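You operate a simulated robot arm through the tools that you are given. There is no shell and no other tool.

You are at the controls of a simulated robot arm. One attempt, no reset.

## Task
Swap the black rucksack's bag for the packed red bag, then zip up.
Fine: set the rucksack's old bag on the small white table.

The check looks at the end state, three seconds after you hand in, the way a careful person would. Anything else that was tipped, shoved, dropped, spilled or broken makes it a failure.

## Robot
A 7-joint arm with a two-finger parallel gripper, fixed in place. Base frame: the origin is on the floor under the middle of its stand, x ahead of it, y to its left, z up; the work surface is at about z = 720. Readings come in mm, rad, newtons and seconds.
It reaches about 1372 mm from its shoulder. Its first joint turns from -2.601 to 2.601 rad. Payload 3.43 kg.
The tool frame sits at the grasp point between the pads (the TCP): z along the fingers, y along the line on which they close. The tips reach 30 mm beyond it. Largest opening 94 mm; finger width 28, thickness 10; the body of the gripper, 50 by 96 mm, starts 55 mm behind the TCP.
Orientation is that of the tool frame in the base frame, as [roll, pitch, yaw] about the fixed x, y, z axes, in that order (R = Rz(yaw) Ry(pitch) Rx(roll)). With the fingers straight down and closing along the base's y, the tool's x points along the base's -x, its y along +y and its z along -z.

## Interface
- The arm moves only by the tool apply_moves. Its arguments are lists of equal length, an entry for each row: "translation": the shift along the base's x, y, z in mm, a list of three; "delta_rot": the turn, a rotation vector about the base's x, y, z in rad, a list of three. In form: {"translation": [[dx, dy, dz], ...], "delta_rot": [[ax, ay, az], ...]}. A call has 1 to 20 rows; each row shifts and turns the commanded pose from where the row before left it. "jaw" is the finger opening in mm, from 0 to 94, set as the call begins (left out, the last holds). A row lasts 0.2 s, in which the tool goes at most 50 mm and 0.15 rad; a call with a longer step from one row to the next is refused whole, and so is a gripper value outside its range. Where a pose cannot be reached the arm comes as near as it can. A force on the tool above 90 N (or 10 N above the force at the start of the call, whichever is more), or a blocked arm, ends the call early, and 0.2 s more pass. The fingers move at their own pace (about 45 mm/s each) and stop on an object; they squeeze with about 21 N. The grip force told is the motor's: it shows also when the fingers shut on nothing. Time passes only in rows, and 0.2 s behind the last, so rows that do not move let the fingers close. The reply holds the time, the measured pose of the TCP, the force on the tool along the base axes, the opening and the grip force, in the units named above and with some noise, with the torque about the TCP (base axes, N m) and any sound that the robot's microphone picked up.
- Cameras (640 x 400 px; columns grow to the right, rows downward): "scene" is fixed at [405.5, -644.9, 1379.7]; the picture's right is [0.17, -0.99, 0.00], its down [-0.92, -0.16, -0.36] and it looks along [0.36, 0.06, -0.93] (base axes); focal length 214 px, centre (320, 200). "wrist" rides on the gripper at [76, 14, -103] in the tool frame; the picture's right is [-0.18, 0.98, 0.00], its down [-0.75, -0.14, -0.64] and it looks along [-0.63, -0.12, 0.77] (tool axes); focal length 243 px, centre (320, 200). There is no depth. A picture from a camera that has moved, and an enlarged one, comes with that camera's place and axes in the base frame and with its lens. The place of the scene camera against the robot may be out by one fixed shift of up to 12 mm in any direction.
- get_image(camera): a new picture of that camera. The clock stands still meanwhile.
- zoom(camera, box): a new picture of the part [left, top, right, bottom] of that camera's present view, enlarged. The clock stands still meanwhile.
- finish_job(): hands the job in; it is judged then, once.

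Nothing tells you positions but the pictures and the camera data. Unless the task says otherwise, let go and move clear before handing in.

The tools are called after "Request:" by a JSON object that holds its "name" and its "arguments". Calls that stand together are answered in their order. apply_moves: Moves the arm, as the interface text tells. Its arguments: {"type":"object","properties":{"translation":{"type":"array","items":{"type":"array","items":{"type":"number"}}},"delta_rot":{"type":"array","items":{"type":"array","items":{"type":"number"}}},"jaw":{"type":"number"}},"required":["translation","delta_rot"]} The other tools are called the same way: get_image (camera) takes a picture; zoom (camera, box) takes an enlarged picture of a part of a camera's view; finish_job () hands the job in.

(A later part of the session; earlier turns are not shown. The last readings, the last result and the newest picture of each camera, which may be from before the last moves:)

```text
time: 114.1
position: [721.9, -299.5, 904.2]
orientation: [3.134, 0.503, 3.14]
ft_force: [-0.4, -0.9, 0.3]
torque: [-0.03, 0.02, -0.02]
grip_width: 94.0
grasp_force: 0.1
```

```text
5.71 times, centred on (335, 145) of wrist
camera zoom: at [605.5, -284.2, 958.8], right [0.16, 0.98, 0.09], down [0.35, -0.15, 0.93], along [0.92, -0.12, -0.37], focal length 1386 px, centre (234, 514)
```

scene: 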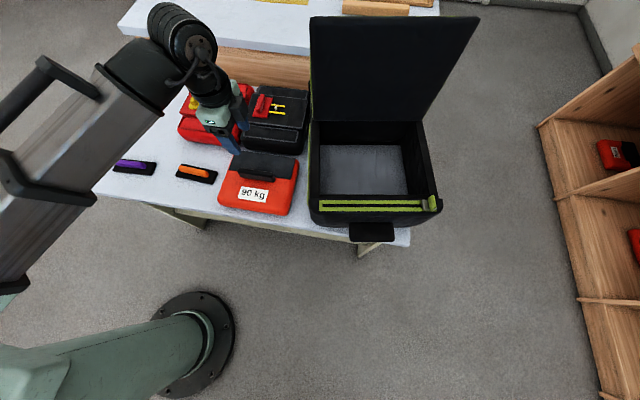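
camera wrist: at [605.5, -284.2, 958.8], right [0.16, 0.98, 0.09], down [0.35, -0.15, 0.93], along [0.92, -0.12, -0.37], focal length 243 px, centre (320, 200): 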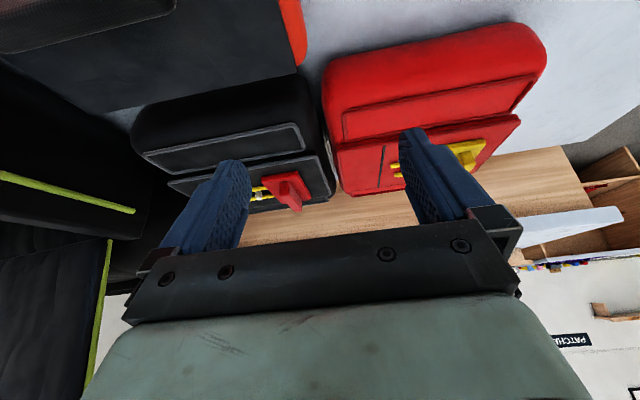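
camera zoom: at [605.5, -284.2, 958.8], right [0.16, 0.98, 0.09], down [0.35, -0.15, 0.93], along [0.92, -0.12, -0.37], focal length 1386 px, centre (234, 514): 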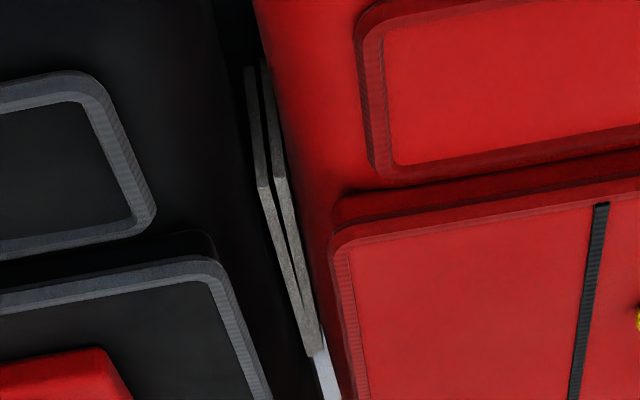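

The side pieces are thin grey tabs on both ±y flanks of each container. I want a good look at the free +y flank of the red bag, so I'll go round to its left side.

Request:
{"name": "apply_moves", "arguments": {"translation": [[0, 0, 20], [0, 0, 20], [0, 0, 20], [0, 0, 20]], "delta_rot": [[0, 0.125, 0], [0, 0.125, 0], [0, 0.125, 0], [0, 0.125, 0]]}}

Request:
{"name": "apply_moves", "arguments": {"translation": [[16, 32, 0], [16, 32, 0], [16, 32, 0], [16, 32, 0], [16, 32, 0], [16, 32, 0], [16, 32, 0], [16, 32, 0], [16, 32, 0], [16, 32, 0], [16, 32, 0]], "delta_rot": [[0, 0, -0.1428], [0, 0, -0.1428], [0, 0, -0.1428], [0, 0, -0.1428], [0, 0, -0.1428], [0, 0, -0.1428], [0, 0, -0.1428], [0, 0, -0.1428], [0, 0, -0.1428], [0, 0, -0.1428], [0, 0, -0.1428]]}}

Request:
{"name": "get_image", "arguments": {"camera": "wrist"}}

```text
time: 115.1
position: [721.2, -298.7, 984.7]
orientation: [3.136, 0.001, 3.14]
ft_force: [0.0, -0.2, -0.2]
torque: [0.03, -0.01, 0.01]
grip_width: 94.1
grasp_force: 0.1
```

```text
time: 117.5
position: [896.1, 54.1, 983.9]
orientation: [3.136, 0.0, 1.565]
ft_force: [0.2, -0.5, -1.2]
torque: [0.0, -0.03, 0.02]
grip_width: 94.0
grasp_force: 0.1
```

```text
taken
camera wrist: at [911.0, 130.2, 1088.1], right [0.98, -0.19, 0.01], down [-0.15, -0.75, 0.64], along [-0.12, -0.63, -0.77], focal length 243 px, centre (320, 200)
```

wrist: 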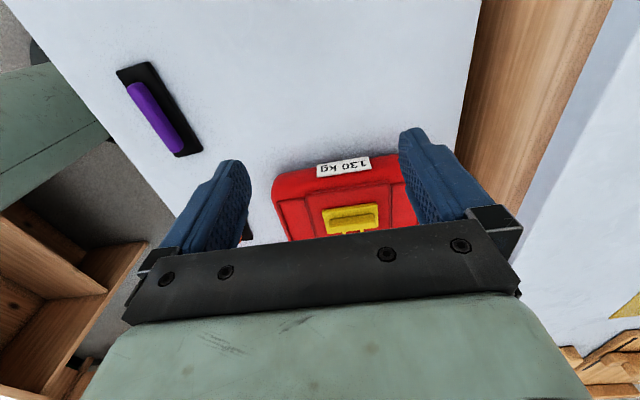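

The grey tabs are label plates — the red bag carries a "130 kg" label on its flank. I'll look at that side from lower down for any carry handle.

Request:
{"name": "apply_moves", "arguments": {"translation": [[0, 10, -15], [0, 10, -15], [0, 10, -15], [0, 10, -15]], "delta_rot": [[-0.12, 0, 0], [-0.12, 0, 0], [-0.12, 0, 0], [-0.12, 0, 0]]}}

Request:
{"name": "get_image", "arguments": {"camera": "wrist"}}

Request:
{"name": "zoom", "arguments": {"camera": "wrist", "box": [220, 80, 440, 230]}}

```text
time: 118.5
position: [898.4, 92.6, 921.7]
orientation: [3.134, 0.483, 1.567]
ft_force: [1.2, -0.4, 1.4]
torque: [0.03, -0.04, -0.02]
grip_width: 93.7
grasp_force: 0.1
```

```text
taken
camera wrist: at [911.0, 207.9, 979.8], right [0.98, -0.16, 0.09], down [-0.15, -0.37, 0.92], along [-0.12, -0.92, -0.39], focal length 243 px, centre (320, 200)
```

wrist: 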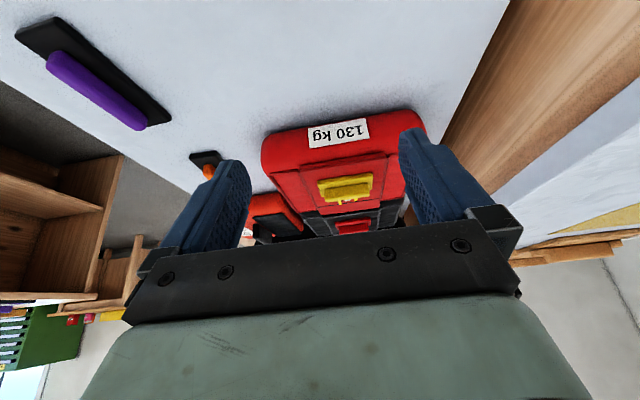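

```text
2.67 times, centred on (330, 155) of wrist
camera zoom: at [911.0, 207.9, 979.8], right [0.98, -0.16, 0.09], down [-0.15, -0.37, 0.92], along [-0.12, -0.92, -0.39], focal length 647 px, centre (293, 320)
```

zoom: 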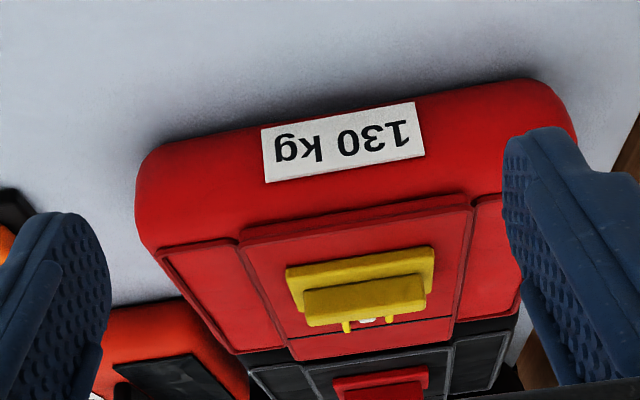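

No carry handle on the +y flank. I'll close the fingers to clear the view and move so I can see the bag's rear (+x) side too.

Request:
{"name": "apply_moves", "arguments": {"translation": [[20, 0, 5], [20, 0, 5], [20, 0, 5], [20, 0, 5]], "delta_rot": [[0, 0, -0.12], [0, 0, -0.12], [0, 0, -0.12], [0, 0, -0.12]], "jaw": 20}}

Request:
{"name": "get_image", "arguments": {"camera": "wrist"}}

Request:
{"name": "zoom", "arguments": {"camera": "wrist", "box": [220, 60, 460, 220]}}

Request:
{"name": "get_image", "arguments": {"camera": "scene"}}

```text
time: 119.5
position: [978.2, 92.5, 943.0]
orientation: [3.135, 0.483, 1.086]
ft_force: [0.0, 0.1, 0.1]
torque: [0.0, -0.01, 0.04]
grip_width: 20.1
grasp_force: 0.0
```

```text
taken
camera wrist: at [1043.3, 188.5, 1000.6], right [0.8, -0.6, 0.09], down [-0.3, -0.26, 0.92], along [-0.53, -0.76, -0.39], focal length 243 px, centre (320, 200)
```

wrist: 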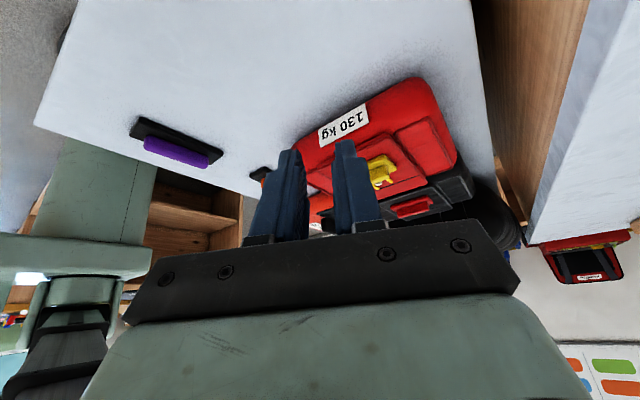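

```text
2.50 times, centred on (340, 140) of wrist
camera zoom: at [1043.3, 188.5, 1000.6], right [0.8, -0.6, 0.09], down [-0.3, -0.26, 0.92], along [-0.53, -0.76, -0.39], focal length 606 px, centre (270, 350)
```

zoom: 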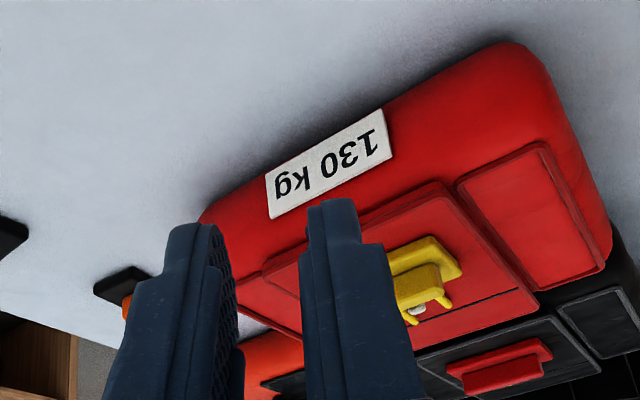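

```text
taken
```

scene: 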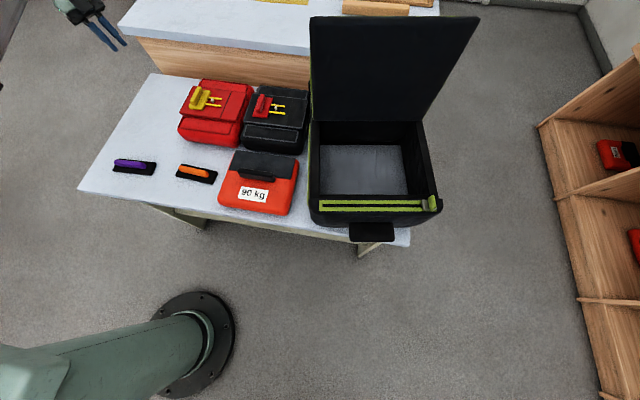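

No other handle exists: the top grip's fin is the only feature my 94 mm jaw can take. The pins point toward −y, so the release direction is a pull toward +y; a strictly vertical, level lift should not draw them. I'll go above it and measure carefully first.

Request:
{"name": "apply_moves", "arguments": {"translation": [[-12, -8, 15], [-12, -8, 15], [-12, -8, 15], [-12, -8, 15]], "delta_rot": [[0.106, 0.056, 0], [0.106, 0.056, 0], [0.106, 0.056, 0], [0.106, 0.056, 0]], "jaw": 60}}

Request:
{"name": "get_image", "arguments": {"camera": "wrist"}}

```text
time: 120.5
position: [941.2, 52.2, 914.4]
orientation: [-2.842, 0.138, 1.206]
ft_force: [0.1, -0.4, -1.3]
torque: [0.02, -0.01, 0.0]
grip_width: 60.1
grasp_force: 0.0
out of reach, approached as far as the arm can: row 2, 3, 4
```

```text
taken
camera wrist: at [1015.3, 119.8, 1000.6], right [0.8, -0.54, -0.26], down [-0.18, -0.63, 0.75], along [-0.57, -0.55, -0.6], focal length 243 px, centre (320, 200)
```

wrist: 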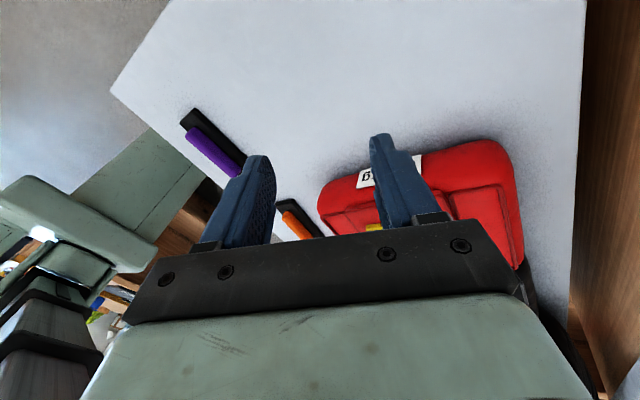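

Request:
{"name": "apply_moves", "arguments": {"translation": [[-15, 0, 20], [-15, 0, 20], [-15, 0, 20]], "delta_rot": [[0.006, -0.1095, 0], [0.006, -0.1095, 0], [0.006, -0.1095, 0]]}}

```text
time: 121.3
position: [897.5, 53.1, 976.6]
orientation: [-3.109, 0.018, 1.186]
ft_force: [-0.1, 0.3, -0.1]
torque: [-0.02, 0.03, 0.04]
grip_width: 60.0
grasp_force: 0.0
```

Request:
{"name": "apply_moves", "arguments": {"translation": [[-7.7, -15.6, 1.7], [-7.7, -15.6, 1.7], [-7.7, -15.6, 1.7], [-7.7, -15.6, 1.7], [-7.7, -15.6, 1.7], [-7.7, -15.6, 1.7], [-7.7, -15.6, 1.7], [-7.7, -15.6, 1.7], [-7.7, -15.6, 1.7], [-7.7, -15.6, 1.7], [-7.7, -15.6, 1.7], [-7.7, -15.6, 1.7], [-7.7, -15.6, 1.7], [-7.7, -15.6, 1.7]], "delta_rot": [[0.0045, -0.037, 0.1], [0, 0, 0.1425], [0, 0, 0.1425], [0, 0, 0.1425], [0, 0, 0.1425], [0, 0, 0.1425], [0, 0, 0.1425], [0, 0, 0.1425], [0, 0, 0.1425], [0, 0, 0.1425], [0, 0, 0.1425], [0, 0, 0.1425], [0, 0, 0.1425], [0, 0, 0.1425]], "jaw": 94}}

Request:
{"name": "get_image", "arguments": {"camera": "wrist"}}

Request:
{"name": "zoom", "arguments": {"camera": "wrist", "box": [190, 40, 450, 210]}}

```text
time: 124.3
position: [790.8, -164.7, 1000.9]
orientation: [-3.141, 0.001, 3.139]
ft_force: [0.0, 0.7, 0.0]
torque: [-0.02, 0.04, 0.03]
grip_width: 93.9
grasp_force: 0.1
```

```text
taken
camera wrist: at [713.9, -150.0, 1105.3], right [0.19, 0.98, 0.0], down [0.75, -0.14, 0.64], along [0.63, -0.12, -0.77], focal length 243 px, centre (320, 200)
```

wrist: 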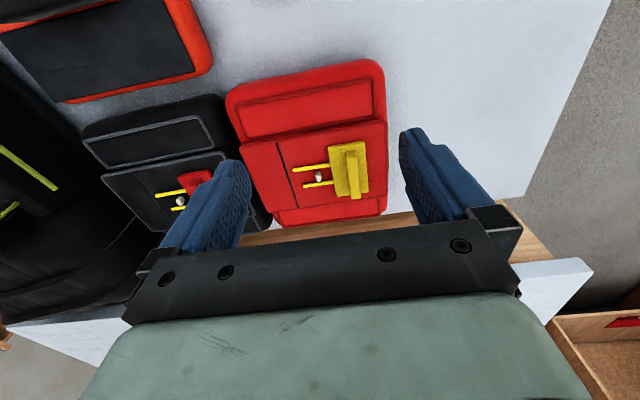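

```text
2.35 times, centred on (320, 125) of wrist
camera zoom: at [713.9, -150.0, 1105.3], right [0.19, 0.98, 0.0], down [0.75, -0.14, 0.64], along [0.63, -0.12, -0.77], focal length 571 px, centre (320, 376)
```

zoom: 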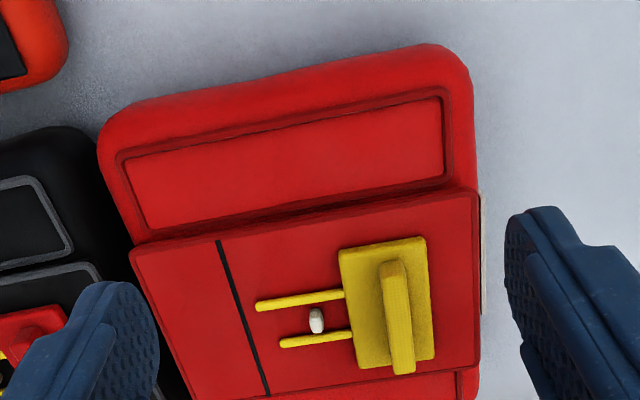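

Measured: grip plate x 866–954, y −168…−119 (top z≈811), fin 61×13 mm, top z≈846, centred at (900, −141); bag body ≈ 222 × 216 mm centred at (905, −188). I'll move over the fin and come down around it.

Request:
{"name": "apply_moves", "arguments": {"translation": [[28, 6, -20], [28, 6, -25], [28, 6, -25], [28, 5, -25]], "delta_rot": [[0, 0, 0], [0, 0, 0], [0, 0, 0], [0, 0, 0]], "jaw": 50}}

Request:
{"name": "get_image", "arguments": {"camera": "wrist"}}

Request:
{"name": "zoom", "arguments": {"camera": "scene", "box": [160, 60, 280, 160]}}

```text
time: 125.3
position: [901.7, -140.5, 906.0]
orientation: [-3.139, 0.004, 3.135]
ft_force: [-1.0, -0.8, 0.9]
torque: [0.02, -0.05, 0.01]
grip_width: 50.4
grasp_force: 0.0
```

```text
taken
camera wrist: at [825.7, -126.6, 1010.6], right [0.19, 0.98, 0.0], down [0.75, -0.14, 0.64], along [0.63, -0.12, -0.76], focal length 243 px, centre (320, 200)
```

wrist: 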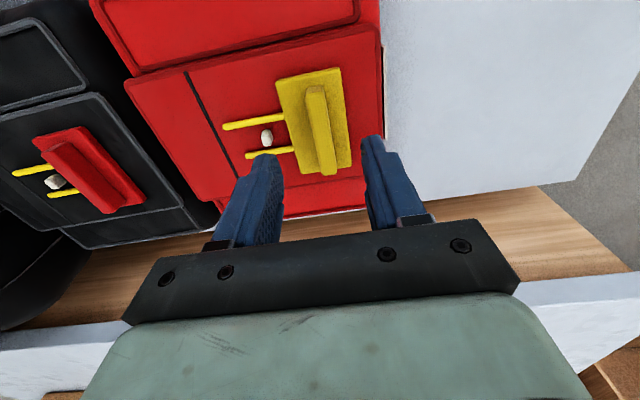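

```text
4.00 times, centred on (220, 110) of scene
camera zoom: at [405.5, -644.9, 1379.7], right [0.17, -0.99, 0.0], down [-0.92, -0.16, -0.36], along [0.36, 0.06, -0.93], focal length 858 px, centre (720, 560)
```

zoom: 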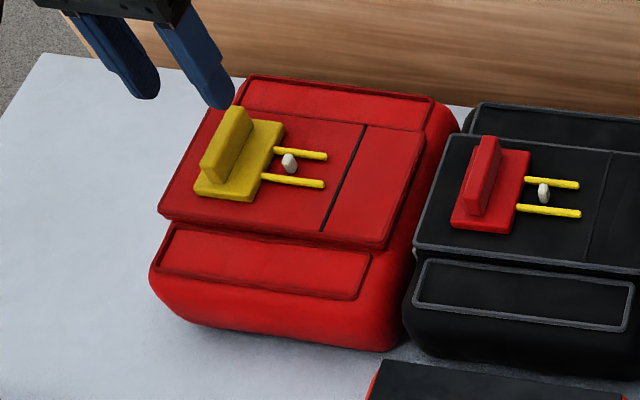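

Request:
{"name": "apply_moves", "arguments": {"translation": [[1, 0, -20], [1, 0.5, -15], [0, 0, -10]], "delta_rot": [[0, 0, 0], [0, 0, 0], [0, 0, 0]]}}

Request:
{"name": "zoom", "arguments": {"camera": "wrist", "box": [210, 60, 430, 220]}}

Request:
{"name": "zoom", "arguments": {"camera": "scene", "box": [160, 60, 280, 160]}}

```text
time: 126.1
position: [903.7, -141.4, 862.4]
orientation: [-3.14, 0.002, 3.136]
ft_force: [0.2, -0.1, 0.2]
torque: [0.01, 0.01, 0.01]
grip_width: 50.0
grasp_force: 0.1
```

```text
2.50 times, centred on (320, 140) of wrist
camera zoom: at [827.2, -125.9, 966.0], right [0.19, 0.98, 0.0], down [0.75, -0.14, 0.64], along [0.63, -0.12, -0.77], focal length 606 px, centre (320, 350)
```

zoom: 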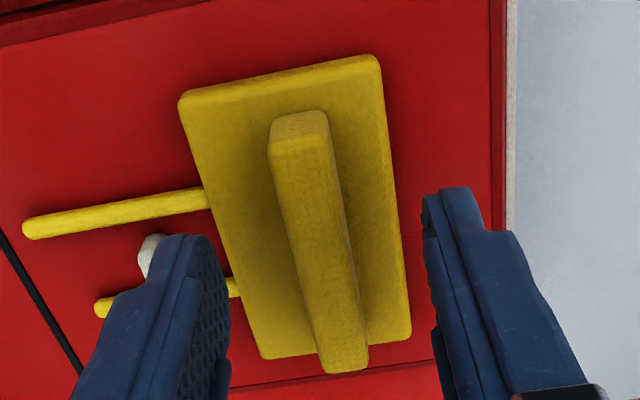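

```text
4.00 times, centred on (220, 110) of scene
camera zoom: at [405.5, -644.9, 1379.7], right [0.17, -0.99, 0.0], down [-0.92, -0.16, -0.36], along [0.36, 0.06, -0.93], focal length 858 px, centre (720, 560)
```

zoom: 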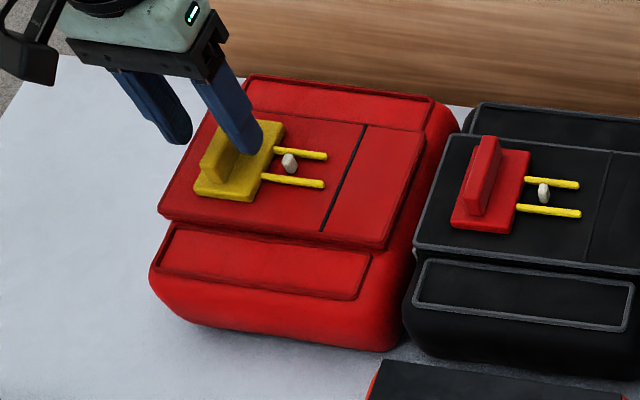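

The −y finger would come near the pins at this opening, so I'll narrow the jaw to 30 mm to keep both fingers over the plate, then descend.

Request:
{"name": "apply_moves", "arguments": {"translation": [[0, 0, 0], [0, 0, 0], [0, 0, -6], [0, 0, -6], [0, 0, -3]], "delta_rot": [[0, 0, 0], [0, 0, 0], [0, 0, 0], [0, 0, 0], [0, 0, 0]], "jaw": 30}}

Request:
{"name": "zoom", "arguments": {"camera": "wrist", "box": [210, 60, 430, 220]}}

Request:
{"name": "zoom", "arguments": {"camera": "scene", "box": [180, 70, 250, 130]}}

```text
time: 127.3
position: [904.3, -141.1, 844.7]
orientation: [-3.14, 0.001, 3.137]
ft_force: [-0.2, -0.3, 0.5]
torque: [-0.01, -0.03, 0.02]
grip_width: 29.8
grasp_force: 0.0
```

```text
2.50 times, centred on (320, 140) of wrist
camera zoom: at [827.3, -126.1, 950.2], right [0.19, 0.98, 0.0], down [0.75, -0.14, 0.64], along [0.63, -0.12, -0.77], focal length 606 px, centre (320, 350)
```

zoom: 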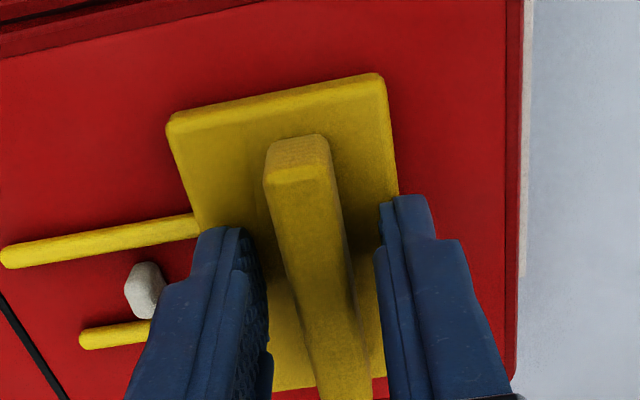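

```text
6.67 times, centred on (215, 100) of scene
camera zoom: at [405.5, -644.9, 1379.7], right [0.17, -0.99, 0.0], down [-0.92, -0.16, -0.36], along [0.36, 0.06, -0.93], focal length 1430 px, centre (1020, 867)
```

zoom: 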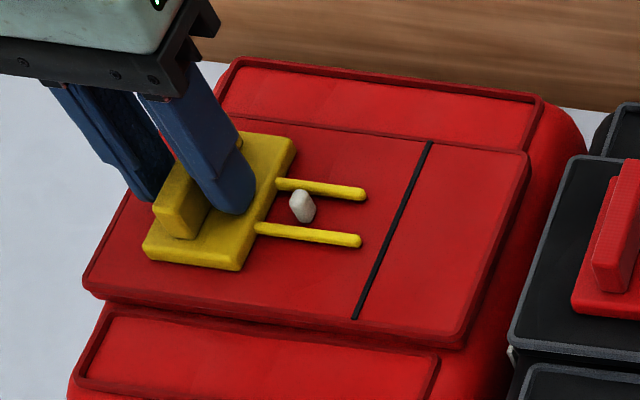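

Fin is between the fingers, tips a few millimetres above the plate. Centring by −1.5 mm and closing.

Request:
{"name": "apply_moves", "arguments": {"translation": [[0, -1.5, 0], [0, 0, 0], [0, 0, 0], [0, 0, 0]], "delta_rot": [[0, 0, 0], [0, 0, 0], [0, 0, 0], [0, 0, 0]], "jaw": 0}}

Request:
{"name": "zoom", "arguments": {"camera": "scene", "box": [180, 70, 250, 130]}}

Request:
{"name": "zoom", "arguments": {"camera": "wrist", "box": [210, 60, 430, 220]}}

```text
time: 128.3
position: [903.9, -142.6, 845.8]
orientation: [3.14, 0.002, 3.135]
ft_force: [-0.3, 3.2, 0.6]
torque: [0.13, -0.13, 0.2]
grip_width: 13.9
grasp_force: 20.8
```

```text
6.67 times, centred on (215, 100) of scene
camera zoom: at [405.5, -644.9, 1379.7], right [0.17, -0.99, 0.0], down [-0.92, -0.16, -0.36], along [0.36, 0.06, -0.93], focal length 1430 px, centre (1020, 867)
```

zoom: 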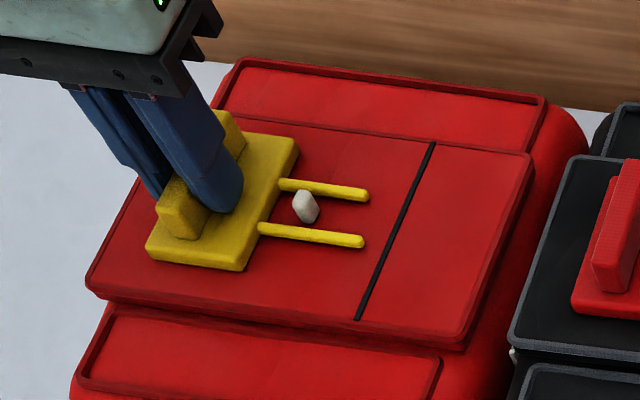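

```text
2.50 times, centred on (320, 140) of wrist
camera zoom: at [827.2, -127.7, 950.4], right [0.19, 0.98, 0.0], down [0.75, -0.14, 0.64], along [0.63, -0.12, -0.77], focal length 606 px, centre (320, 350)
```

zoom: 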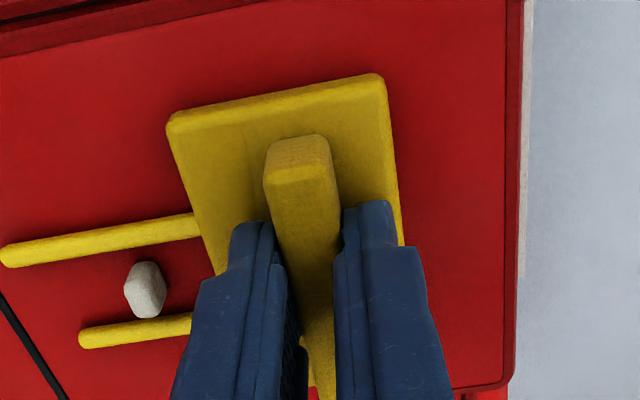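

Gripped at 13.9 mm; the handle and bag moved together. Now a very small lift test, watching for relative motion between grip and bag.

Request:
{"name": "apply_moves", "arguments": {"translation": [[0, 0, 1]], "delta_rot": [[0, 0, 0]]}}

Request:
{"name": "zoom", "arguments": {"camera": "scene", "box": [180, 70, 250, 130]}}

Request:
{"name": "zoom", "arguments": {"camera": "wrist", "box": [210, 60, 430, 220]}}

```text
time: 128.7
position: [904.4, -143.4, 845.2]
orientation: [-3.14, 0.003, 3.136]
ft_force: [0.2, 0.9, 0.0]
torque: [0.21, -0.21, 0.09]
grip_width: 13.8
grasp_force: 20.8
```

```text
6.67 times, centred on (215, 100) of scene
camera zoom: at [405.5, -644.9, 1379.7], right [0.17, -0.99, 0.0], down [-0.92, -0.16, -0.36], along [0.36, 0.06, -0.93], focal length 1430 px, centre (1020, 867)
```

zoom: 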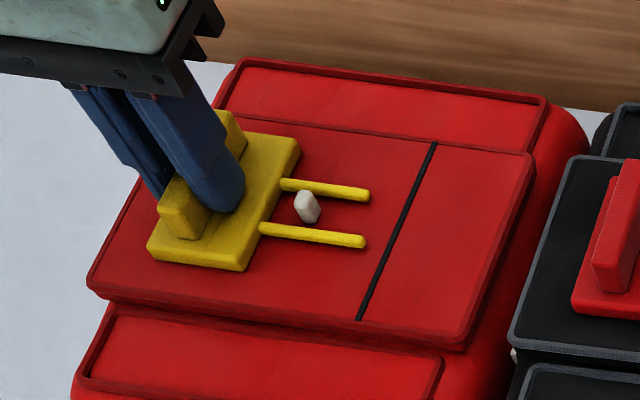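

```text
2.50 times, centred on (320, 140) of wrist
camera zoom: at [827.4, -128.4, 950.6], right [0.19, 0.98, 0.0], down [0.75, -0.14, 0.64], along [0.63, -0.12, -0.77], focal length 606 px, centre (320, 350)
```

zoom: 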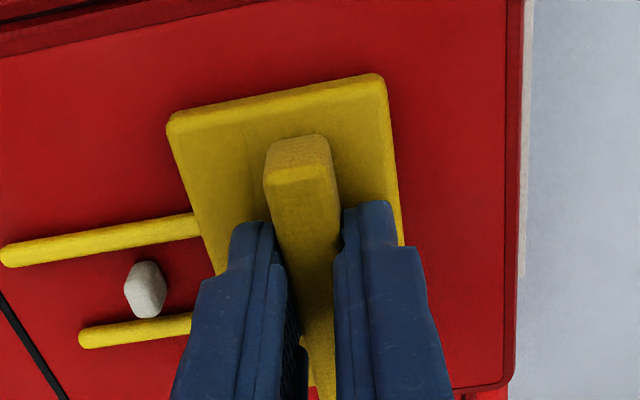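

Request:
{"name": "apply_moves", "arguments": {"translation": [[0, 0, 1]], "delta_rot": [[0, 0, 0]]}}

Request:
{"name": "apply_moves", "arguments": {"translation": [[0, 0, 0.7]], "delta_rot": [[0, 0, 0]]}}

Request:
{"name": "zoom", "arguments": {"camera": "scene", "box": [180, 70, 250, 130]}}

Request:
{"name": "zoom", "arguments": {"camera": "wrist", "box": [210, 60, 430, 220]}}

```text
time: 129.1
position: [904.5, -143.2, 848.3]
orientation: [-3.141, 0.003, 3.137]
ft_force: [0.5, 0.1, 0.8]
torque: [0.45, 0.03, 0.02]
grip_width: 14.2
grasp_force: 21.1
```

```text
time: 129.5
position: [902.4, -143.5, 847.0]
orientation: [3.141, 0.0, 3.136]
ft_force: [-0.1, 0.2, 0.3]
torque: [0.42, 0.04, -0.01]
grip_width: 14.0
grasp_force: 21.5
```

```text
6.67 times, centred on (215, 100) of scene
camera zoom: at [405.5, -644.9, 1379.7], right [0.17, -0.99, 0.0], down [-0.92, -0.16, -0.36], along [0.36, 0.06, -0.93], focal length 1430 px, centre (1020, 867)
```

zoom: 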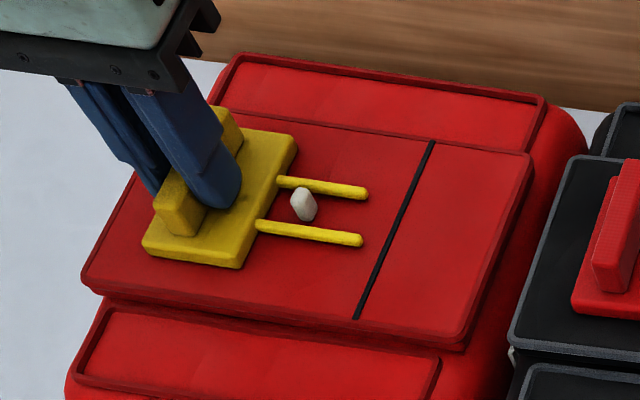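

```text
2.50 times, centred on (320, 140) of wrist
camera zoom: at [827.2, -127.8, 952.9], right [0.19, 0.98, 0.0], down [0.75, -0.14, 0.64], along [0.63, -0.12, -0.77], focal length 606 px, centre (320, 350)
```

zoom: 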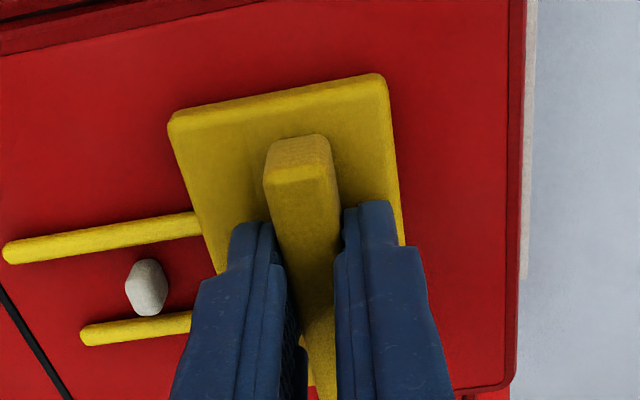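

The bag follows the grip (its near edge rises slightly, no gap at the plate). Continuing in 1–2 mm steps.

Request:
{"name": "apply_moves", "arguments": {"translation": [[0, 0, 1.5]], "delta_rot": [[0, 0, 0]]}}

Request:
{"name": "apply_moves", "arguments": {"translation": [[0, 0, 1.5]], "delta_rot": [[0, 0, 0]]}}

Request:
{"name": "zoom", "arguments": {"camera": "scene", "box": [170, 65, 270, 160]}}

Request:
{"name": "zoom", "arguments": {"camera": "wrist", "box": [210, 60, 430, 220]}}

```text
time: 129.9
position: [903.5, -142.9, 849.3]
orientation: [3.141, 0.001, 3.135]
ft_force: [-0.1, -0.3, -10.1]
torque: [0.47, 0.05, 0.01]
grip_width: 14.0
grasp_force: 21.5
```

```text
time: 130.3
position: [903.5, -143.3, 849.8]
orientation: [3.141, 0.002, 3.136]
ft_force: [-0.3, -0.5, -10.5]
torque: [0.46, 0.07, 0.06]
grip_width: 14.2
grasp_force: 21.3
```

```text
4.21 times, centred on (220, 112) of scene
camera zoom: at [405.5, -644.9, 1379.7], right [0.17, -0.99, 0.0], down [-0.92, -0.16, -0.36], along [0.36, 0.06, -0.93], focal length 903 px, centre (741, 568)
```

zoom: 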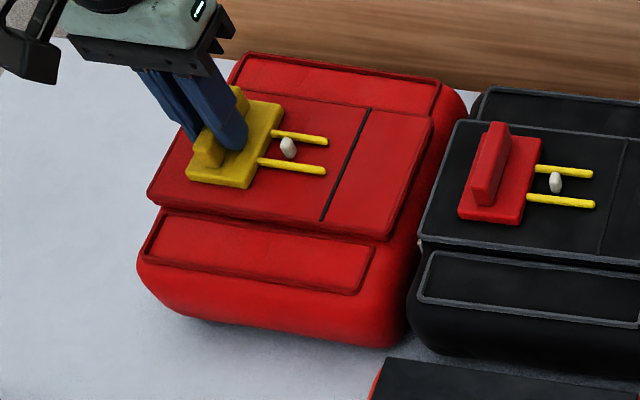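

```text
2.50 times, centred on (320, 140) of wrist
camera zoom: at [827.4, -128.3, 955.1], right [0.19, 0.98, 0.0], down [0.75, -0.14, 0.64], along [0.63, -0.12, -0.77], focal length 606 px, centre (320, 350)
```

zoom: 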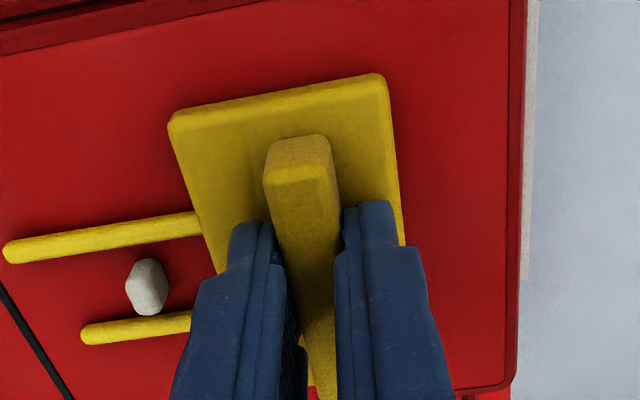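

The whole bag is now hanging level: 10.5 N (≈1.07 kg), torque matching its off-centre weight, pins untouched, no relative motion. So the lift is sound. Before carrying it, I want an exact measurement of the rucksack's compartment, so I'll set it back down gently and go look.

Request:
{"name": "apply_moves", "arguments": {"translation": [[0, 0, -2], [0, 0, -2], [0, 0, -0.5]], "delta_rot": [[0, 0, 0], [0, 0, 0], [0, 0, 0]]}}

Request:
{"name": "apply_moves", "arguments": {"translation": [[0, 0, 0], [0, 0, 0], [0, 0, 8], [0, 0, 20], [0, 0, 30], [0, 0, 40], [0, 0, 40]], "delta_rot": [[0, 0, 0], [0, 0, 0], [0, 0, 0], [0, 0, 0], [0, 0, 0], [0, 0, 0], [0, 0, 0]], "jaw": 30}}

Request:
{"name": "zoom", "arguments": {"camera": "scene", "box": [170, 65, 270, 160]}}

```text
time: 131.1
position: [903.2, -143.3, 845.7]
orientation: [-3.14, 0.0, 3.137]
ft_force: [0.0, 0.4, -5.8]
torque: [-0.01, 0.04, 0.08]
grip_width: 13.9
grasp_force: 21.1
```

```text
time: 132.7
position: [904.0, -143.8, 983.4]
orientation: [-3.141, 0.002, 3.136]
ft_force: [-0.7, -0.5, -0.5]
torque: [0.0, 0.01, 0.0]
grip_width: 29.9
grasp_force: 0.0
```

```text
4.21 times, centred on (220, 112) of scene
camera zoom: at [405.5, -644.9, 1379.7], right [0.17, -0.99, 0.0], down [-0.92, -0.16, -0.36], along [0.36, 0.06, -0.93], focal length 903 px, centre (741, 568)
```

zoom: 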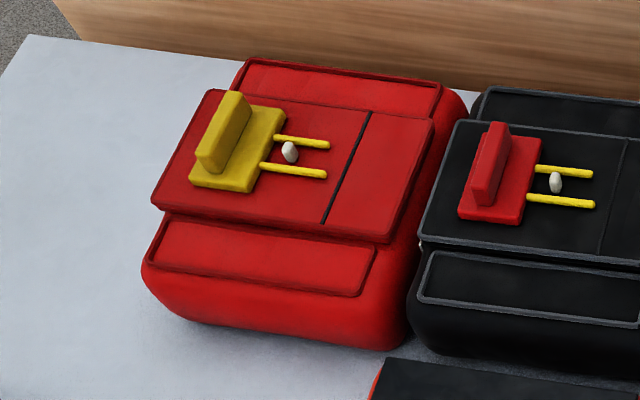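

The red bag sits undisturbed with its pins in place. Now I'll go look straight across the open compartment to measure it.

Request:
{"name": "apply_moves", "arguments": {"translation": [[-34, -31, 15], [-34, -31, 15], [-34, -31, 15], [-34, -31, 15], [-34, -31, 15], [0, -45, 5], [0, -45, 5], [0, -45, 5], [0, -45, 5], [0, -45, 5], [0, -45, 5]], "delta_rot": [[0, 0, -0.1428], [0, 0, -0.1428], [0, 0, -0.1428], [0, 0, -0.1428], [0, 0, -0.1428], [0, 0, -0.1428], [0, 0, -0.1428], [0, 0, -0.1428], [0, 0, -0.1428], [0, 0, -0.1428], [0, 0, -0.1428]], "jaw": 0}}

Request:
{"name": "get_image", "arguments": {"camera": "wrist"}}

Request:
{"name": "get_image", "arguments": {"camera": "scene"}}

```text
time: 135.1
position: [732.8, -568.9, 1090.9]
orientation: [3.141, 0.0, 1.562]
ft_force: [0.0, 0.3, -0.3]
torque: [0.0, 0.03, 0.03]
grip_width: 0.0
grasp_force: 20.8
```

```text
taken
camera wrist: at [747.1, -492.5, 1194.9], right [0.98, -0.19, 0.0], down [-0.15, -0.75, 0.64], along [-0.12, -0.63, -0.77], focal length 243 px, centre (320, 200)
```

wrist: 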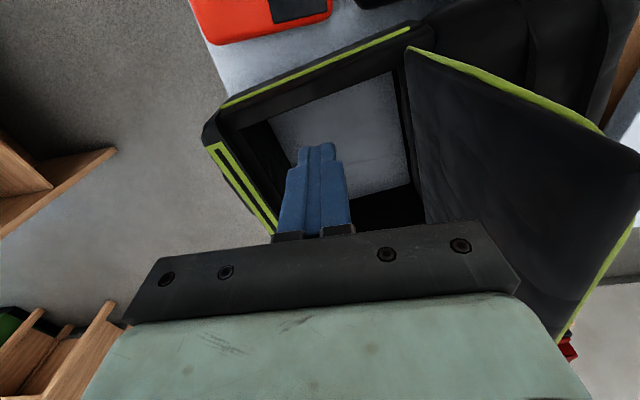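

```text
taken
```

scene: 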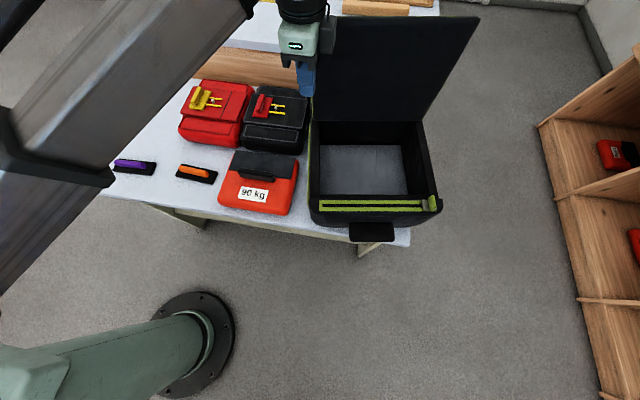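

Request:
{"name": "apply_moves", "arguments": {"translation": [[0, -40, -15], [0, -40, -15]], "delta_rot": [[0, 0, 0.08], [0, 0, 0.08]]}}

Request:
{"name": "get_image", "arguments": {"camera": "wrist"}}

Request:
{"name": "zoom", "arguments": {"camera": "wrist", "box": [170, 0, 470, 200]}}

```text
time: 135.7
position: [732.1, -647.6, 1059.8]
orientation: [3.141, 0.002, 1.726]
ft_force: [0.5, 0.3, 0.3]
torque: [-0.02, 0.02, -0.02]
grip_width: 0.1
grasp_force: 21.1
```

```text
taken
camera wrist: at [734.1, -570.4, 1164.3], right [1.0, -0.03, 0.0], down [-0.02, -0.76, 0.64], along [-0.02, -0.64, -0.77], focal length 243 px, centre (320, 200)
```

wrist: 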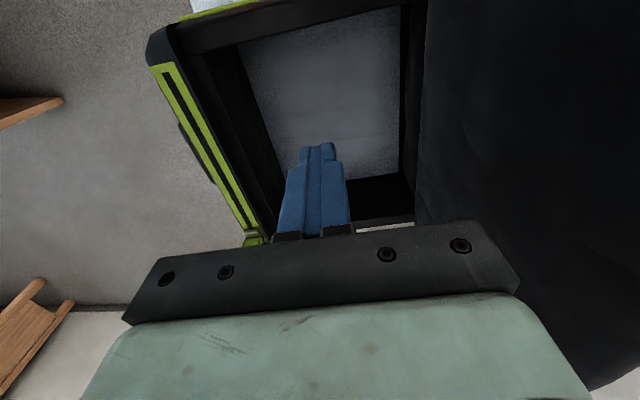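

```text
2.00 times, centred on (320, 100) of wrist
camera zoom: at [734.1, -570.4, 1164.3], right [1.0, -0.03, 0.0], down [-0.02, -0.76, 0.64], along [-0.02, -0.64, -0.77], focal length 485 px, centre (320, 400)
```

zoom: 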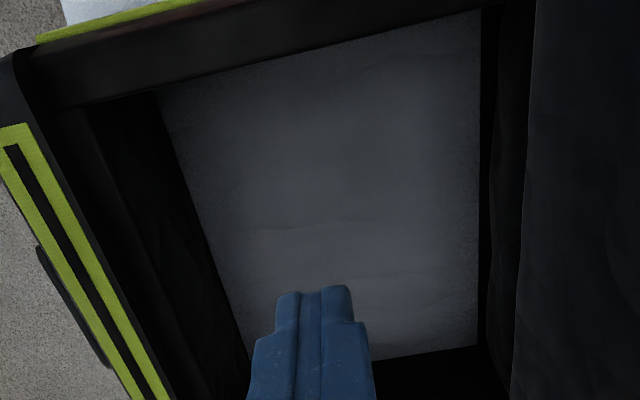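

Compartment floor: about 229 mm (front–back) × 277 mm (side–side), centre ≈ (747, −727), yaw ≈ 0.166; the clear top opening front–back is ≈ 222 mm. The red bag is ≈ 240 mm (x) × 216–220 mm (y), so it must go in turned by 90°. I'll return to the bag to pick it up.

Request:
{"name": "apply_moves", "arguments": {"translation": [[0, 45, 0], [0, 45, 0], [0, 45, 0], [0, 45, 0], [0, 45, 0], [0, 45, 0], [28, 40, -5], [36, 35, -10], [36, 35, -15], [36, 35, -20], [35.5, 36, -25]], "delta_rot": [[0, 0, 0.1287], [0, 0, 0.1287], [0, 0, 0.1287], [0, 0, 0.1287], [0, 0, 0.1287], [0, 0, 0.1287], [0, 0, 0.1287], [0, 0, 0.1287], [0, 0, 0.1287], [0, 0, 0.1287], [0, 0, 0.1287]], "jaw": 30}}

Request:
{"name": "get_image", "arguments": {"camera": "wrist"}}

```text
refused: row 8 steps farther than a row can; nothing moved
```

```text
taken
camera wrist: at [734.1, -570.4, 1164.3], right [1.0, -0.03, 0.0], down [-0.02, -0.76, 0.64], along [-0.02, -0.64, -0.77], focal length 243 px, centre (320, 200)
```

wrist: 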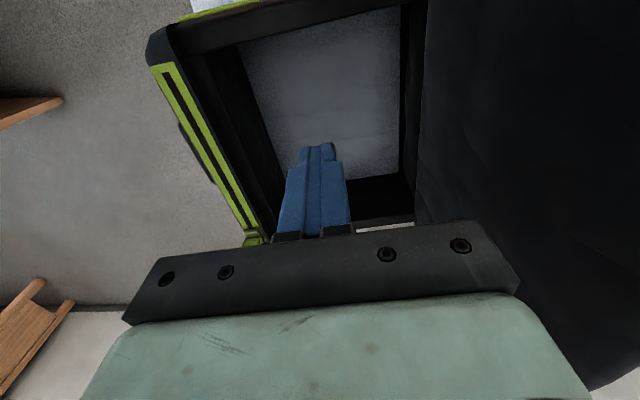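

Request:
{"name": "apply_moves", "arguments": {"translation": [[0, 45, 0], [0, 45, 0], [0, 45, 0], [0, 45, 0], [0, 45, 0], [0, 45, 0], [24, 35, -5], [29, 33, -10], [29, 33, -15], [29, 33, -15], [30, 33, -15], [30, 33, -15]], "delta_rot": [[0, 0, 0.118], [0, 0, 0.118], [0, 0, 0.118], [0, 0, 0.118], [0, 0, 0.118], [0, 0, 0.118], [0, 0, 0.118], [0, 0, 0.118], [0, 0, 0.118], [0, 0, 0.118], [0, 0, 0.118], [0, 0, 0.118]], "jaw": 30}}

Request:
{"name": "get_image", "arguments": {"camera": "wrist"}}

```text
time: 138.3
position: [903.3, -178.8, 982.7]
orientation: [-3.141, 0.002, -3.14]
ft_force: [-0.6, -0.5, -0.2]
torque: [0.0, -0.04, 0.0]
grip_width: 30.1
grasp_force: 0.0
```

```text
taken
camera wrist: at [826.6, -163.2, 1087.4], right [0.18, 0.98, 0.0], down [0.75, -0.14, 0.64], along [0.63, -0.12, -0.77], focal length 243 px, centre (320, 200)
```

wrist: 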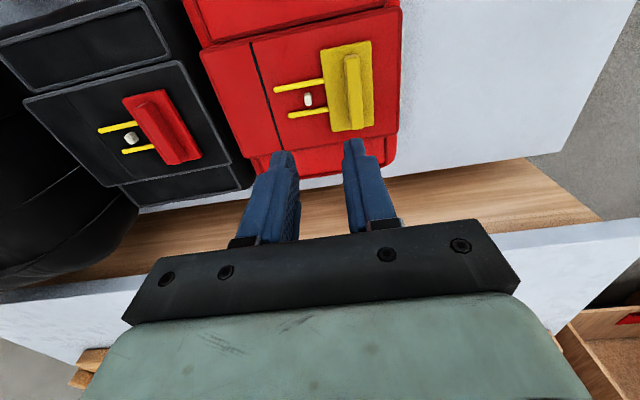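

Request:
{"name": "apply_moves", "arguments": {"translation": [[3, 18, -15], [2, 17.3, -20], [0, 0, -30], [0, 0, -30]], "delta_rot": [[0, 0, 0], [0, 0, 0], [0, 0, 0], [0, 0, 0]]}}

Request:
{"name": "zoom", "arguments": {"camera": "wrist", "box": [210, 60, 430, 220]}}

```text
time: 139.3
position: [907.3, -142.0, 891.0]
orientation: [-3.14, 0.003, -3.14]
ft_force: [-0.2, -1.5, 0.0]
torque: [-0.01, 0.02, 0.03]
grip_width: 29.7
grasp_force: 0.1
```

```text
2.50 times, centred on (320, 140) of wrist
camera zoom: at [831.5, -127.4, 995.2], right [0.18, 0.98, 0.0], down [0.75, -0.14, 0.64], along [0.63, -0.12, -0.77], focal length 606 px, centre (320, 350)
```

zoom: 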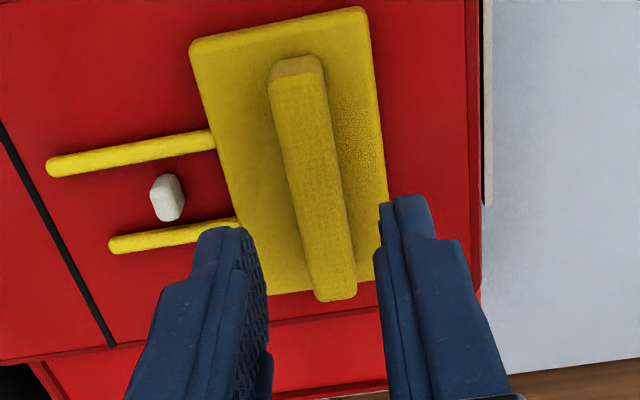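

Request:
{"name": "apply_moves", "arguments": {"translation": [[0, -1.2, -20], [0, 0, -15], [0, 0, -7], [0, 0, -3]], "delta_rot": [[0, 0, 0], [0, 0, 0], [0, 0, 0], [0, 0, 0]]}}

Request:
{"name": "zoom", "arguments": {"camera": "wrist", "box": [210, 60, 430, 220]}}

Request:
{"name": "zoom", "arguments": {"camera": "scene", "box": [180, 70, 250, 130]}}

```text
time: 140.3
position: [909.2, -143.2, 844.7]
orientation: [-3.141, 0.002, -3.14]
ft_force: [-0.5, 0.1, 5.0]
torque: [0.07, 0.05, -0.03]
grip_width: 30.0
grasp_force: 0.1
```

```text
2.50 times, centred on (320, 140) of wrist
camera zoom: at [832.4, -128.8, 950.1], right [0.18, 0.98, 0.0], down [0.75, -0.14, 0.64], along [0.63, -0.12, -0.77], focal length 606 px, centre (320, 350)
```

zoom: 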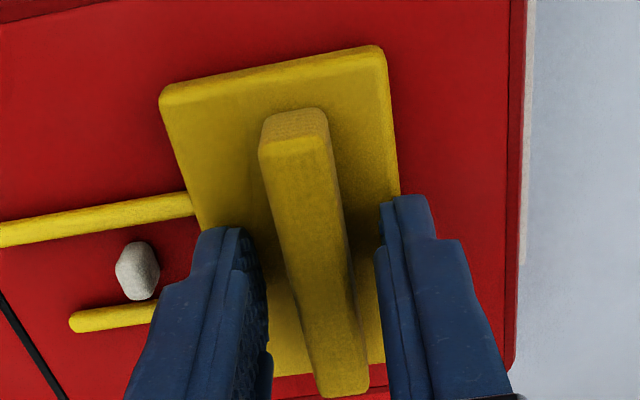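

```text
6.67 times, centred on (215, 100) of scene
camera zoom: at [405.5, -644.9, 1379.7], right [0.17, -0.99, 0.0], down [-0.92, -0.16, -0.36], along [0.36, 0.06, -0.93], focal length 1430 px, centre (1020, 867)
```

zoom: 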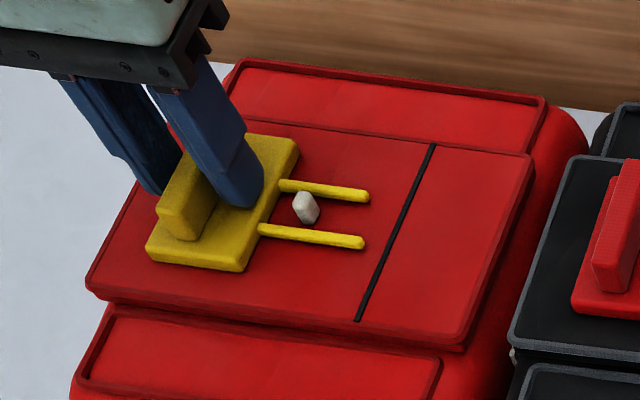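

A light touch on the plate (5 N). I'll back off 2 mm and close on the fin.

Request:
{"name": "apply_moves", "arguments": {"translation": [[0, 0, 2]], "delta_rot": [[0, 0, 0]]}}

Request:
{"name": "apply_moves", "arguments": {"translation": [[0, 0, 0], [0, 0, 0], [0, 0, 0], [0, 0, 0]], "delta_rot": [[0, 0, 0], [0, 0, 0], [0, 0, 0], [0, 0, 0]], "jaw": 0}}

Request:
{"name": "zoom", "arguments": {"camera": "scene", "box": [180, 70, 250, 130]}}

```text
time: 140.7
position: [910.1, -142.6, 846.8]
orientation: [-3.14, 0.001, 3.141]
ft_force: [0.1, 0.9, -0.1]
torque: [0.02, 0.02, -0.03]
grip_width: 30.4
grasp_force: 0.0
```

```text
time: 141.7
position: [909.3, -143.3, 847.6]
orientation: [-3.141, 0.001, -3.14]
ft_force: [-0.4, 2.7, -0.7]
torque: [0.12, 0.02, -0.44]
grip_width: 13.9
grasp_force: 21.1
```

```text
6.67 times, centred on (215, 100) of scene
camera zoom: at [405.5, -644.9, 1379.7], right [0.17, -0.99, 0.0], down [-0.92, -0.16, -0.36], along [0.36, 0.06, -0.93], focal length 1430 px, centre (1020, 867)
```

zoom: 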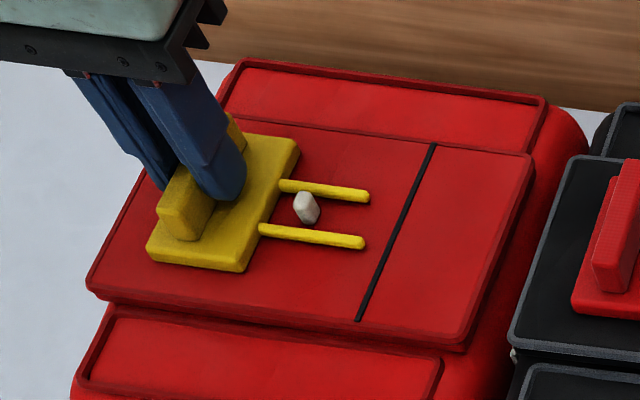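

Gripped. Lifting slowly and level.

Request:
{"name": "apply_moves", "arguments": {"translation": [[0, 0, 1.5], [0, 0, 1.5], [0, 0, 2], [0, 0, 3]], "delta_rot": [[0, 0, 0], [0, 0, 0], [0, 0, 0], [0, 0, 0]]}}

Request:
{"name": "zoom", "arguments": {"camera": "scene", "box": [170, 65, 270, 160]}}

Request:
{"name": "zoom", "arguments": {"camera": "wrist", "box": [210, 60, 430, 220]}}

```text
time: 142.7
position: [910.5, -142.7, 855.0]
orientation: [-3.142, 0.002, -3.141]
ft_force: [0.3, 0.6, -7.9]
torque: [0.39, -0.07, 0.03]
grip_width: 14.8
grasp_force: 20.9
```

```text
4.21 times, centred on (220, 112) of scene
camera zoom: at [405.5, -644.9, 1379.7], right [0.17, -0.99, 0.0], down [-0.92, -0.16, -0.36], along [0.36, 0.06, -0.93], focal length 903 px, centre (741, 568)
```

zoom: 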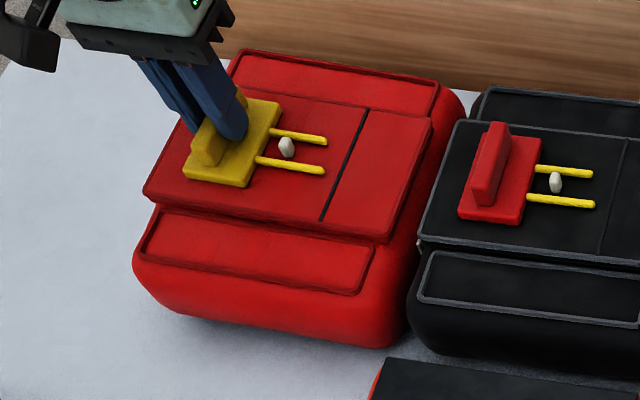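

```text
2.50 times, centred on (320, 140) of wrist
camera zoom: at [832.9, -128.7, 959.6], right [0.18, 0.98, 0.0], down [0.75, -0.14, 0.64], along [0.63, -0.12, -0.77], focal length 606 px, centre (320, 350)
```

zoom: 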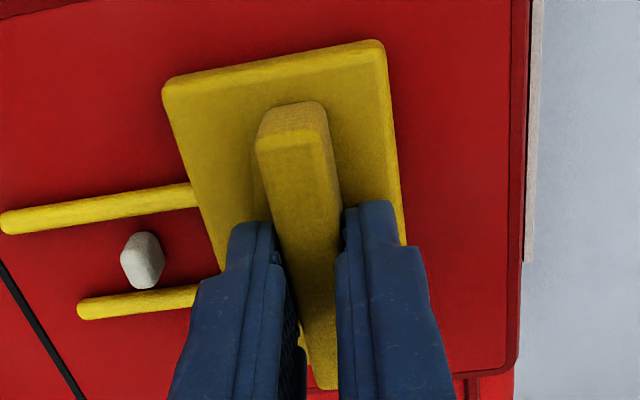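

The grip is a bit too high this time and the bag tilts slightly. I'll set it back down and re-grip a little lower, as in the first test.

Request:
{"name": "apply_moves", "arguments": {"translation": [[0, 0, -3], [0, 0, -3], [0, 0, -2]], "delta_rot": [[0, 0, 0], [0, 0, 0], [0, 0, 0]]}}

Request:
{"name": "apply_moves", "arguments": {"translation": [[0, 0, 0], [0, 0, 0]], "delta_rot": [[0, 0, 0], [0, 0, 0]], "jaw": 30}}

Request:
{"name": "apply_moves", "arguments": {"translation": [[0, 0, -1], [0, 0, -1]], "delta_rot": [[0, 0, 0], [0, 0, 0]]}}

Request:
{"name": "zoom", "arguments": {"camera": "wrist", "box": [210, 60, 430, 220]}}

```text
time: 143.5
position: [909.7, -143.3, 848.1]
orientation: [-3.14, 0.003, -3.141]
ft_force: [1.9, 1.5, 9.1]
torque: [0.06, 0.57, -0.01]
grip_width: 13.9
grasp_force: 21.0
```

```text
time: 144.1
position: [909.0, -142.8, 847.3]
orientation: [-3.14, 0.001, 3.141]
ft_force: [-0.3, -0.2, 0.0]
torque: [-0.04, -0.01, 0.01]
grip_width: 30.2
grasp_force: 0.1
```

```text
time: 144.7
position: [909.3, -143.2, 843.7]
orientation: [-3.139, 0.004, 3.142]
ft_force: [1.3, -1.0, 6.4]
torque: [0.11, 0.06, 0.04]
grip_width: 29.4
grasp_force: 0.2
```

```text
2.50 times, centred on (320, 140) of wrist
camera zoom: at [832.7, -128.8, 950.0], right [0.18, 0.98, 0.0], down [0.75, -0.14, 0.64], along [0.63, -0.12, -0.76], focal length 606 px, centre (320, 350)
```

zoom: 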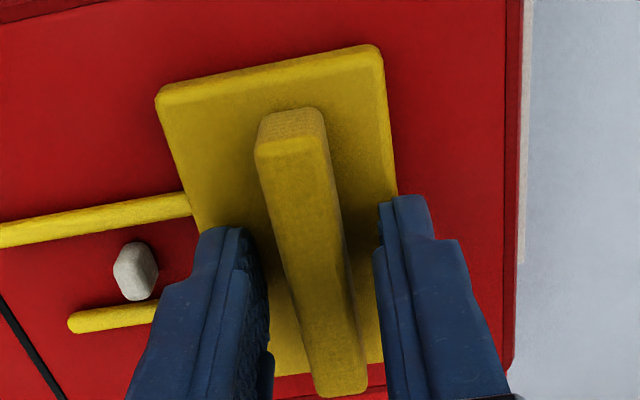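

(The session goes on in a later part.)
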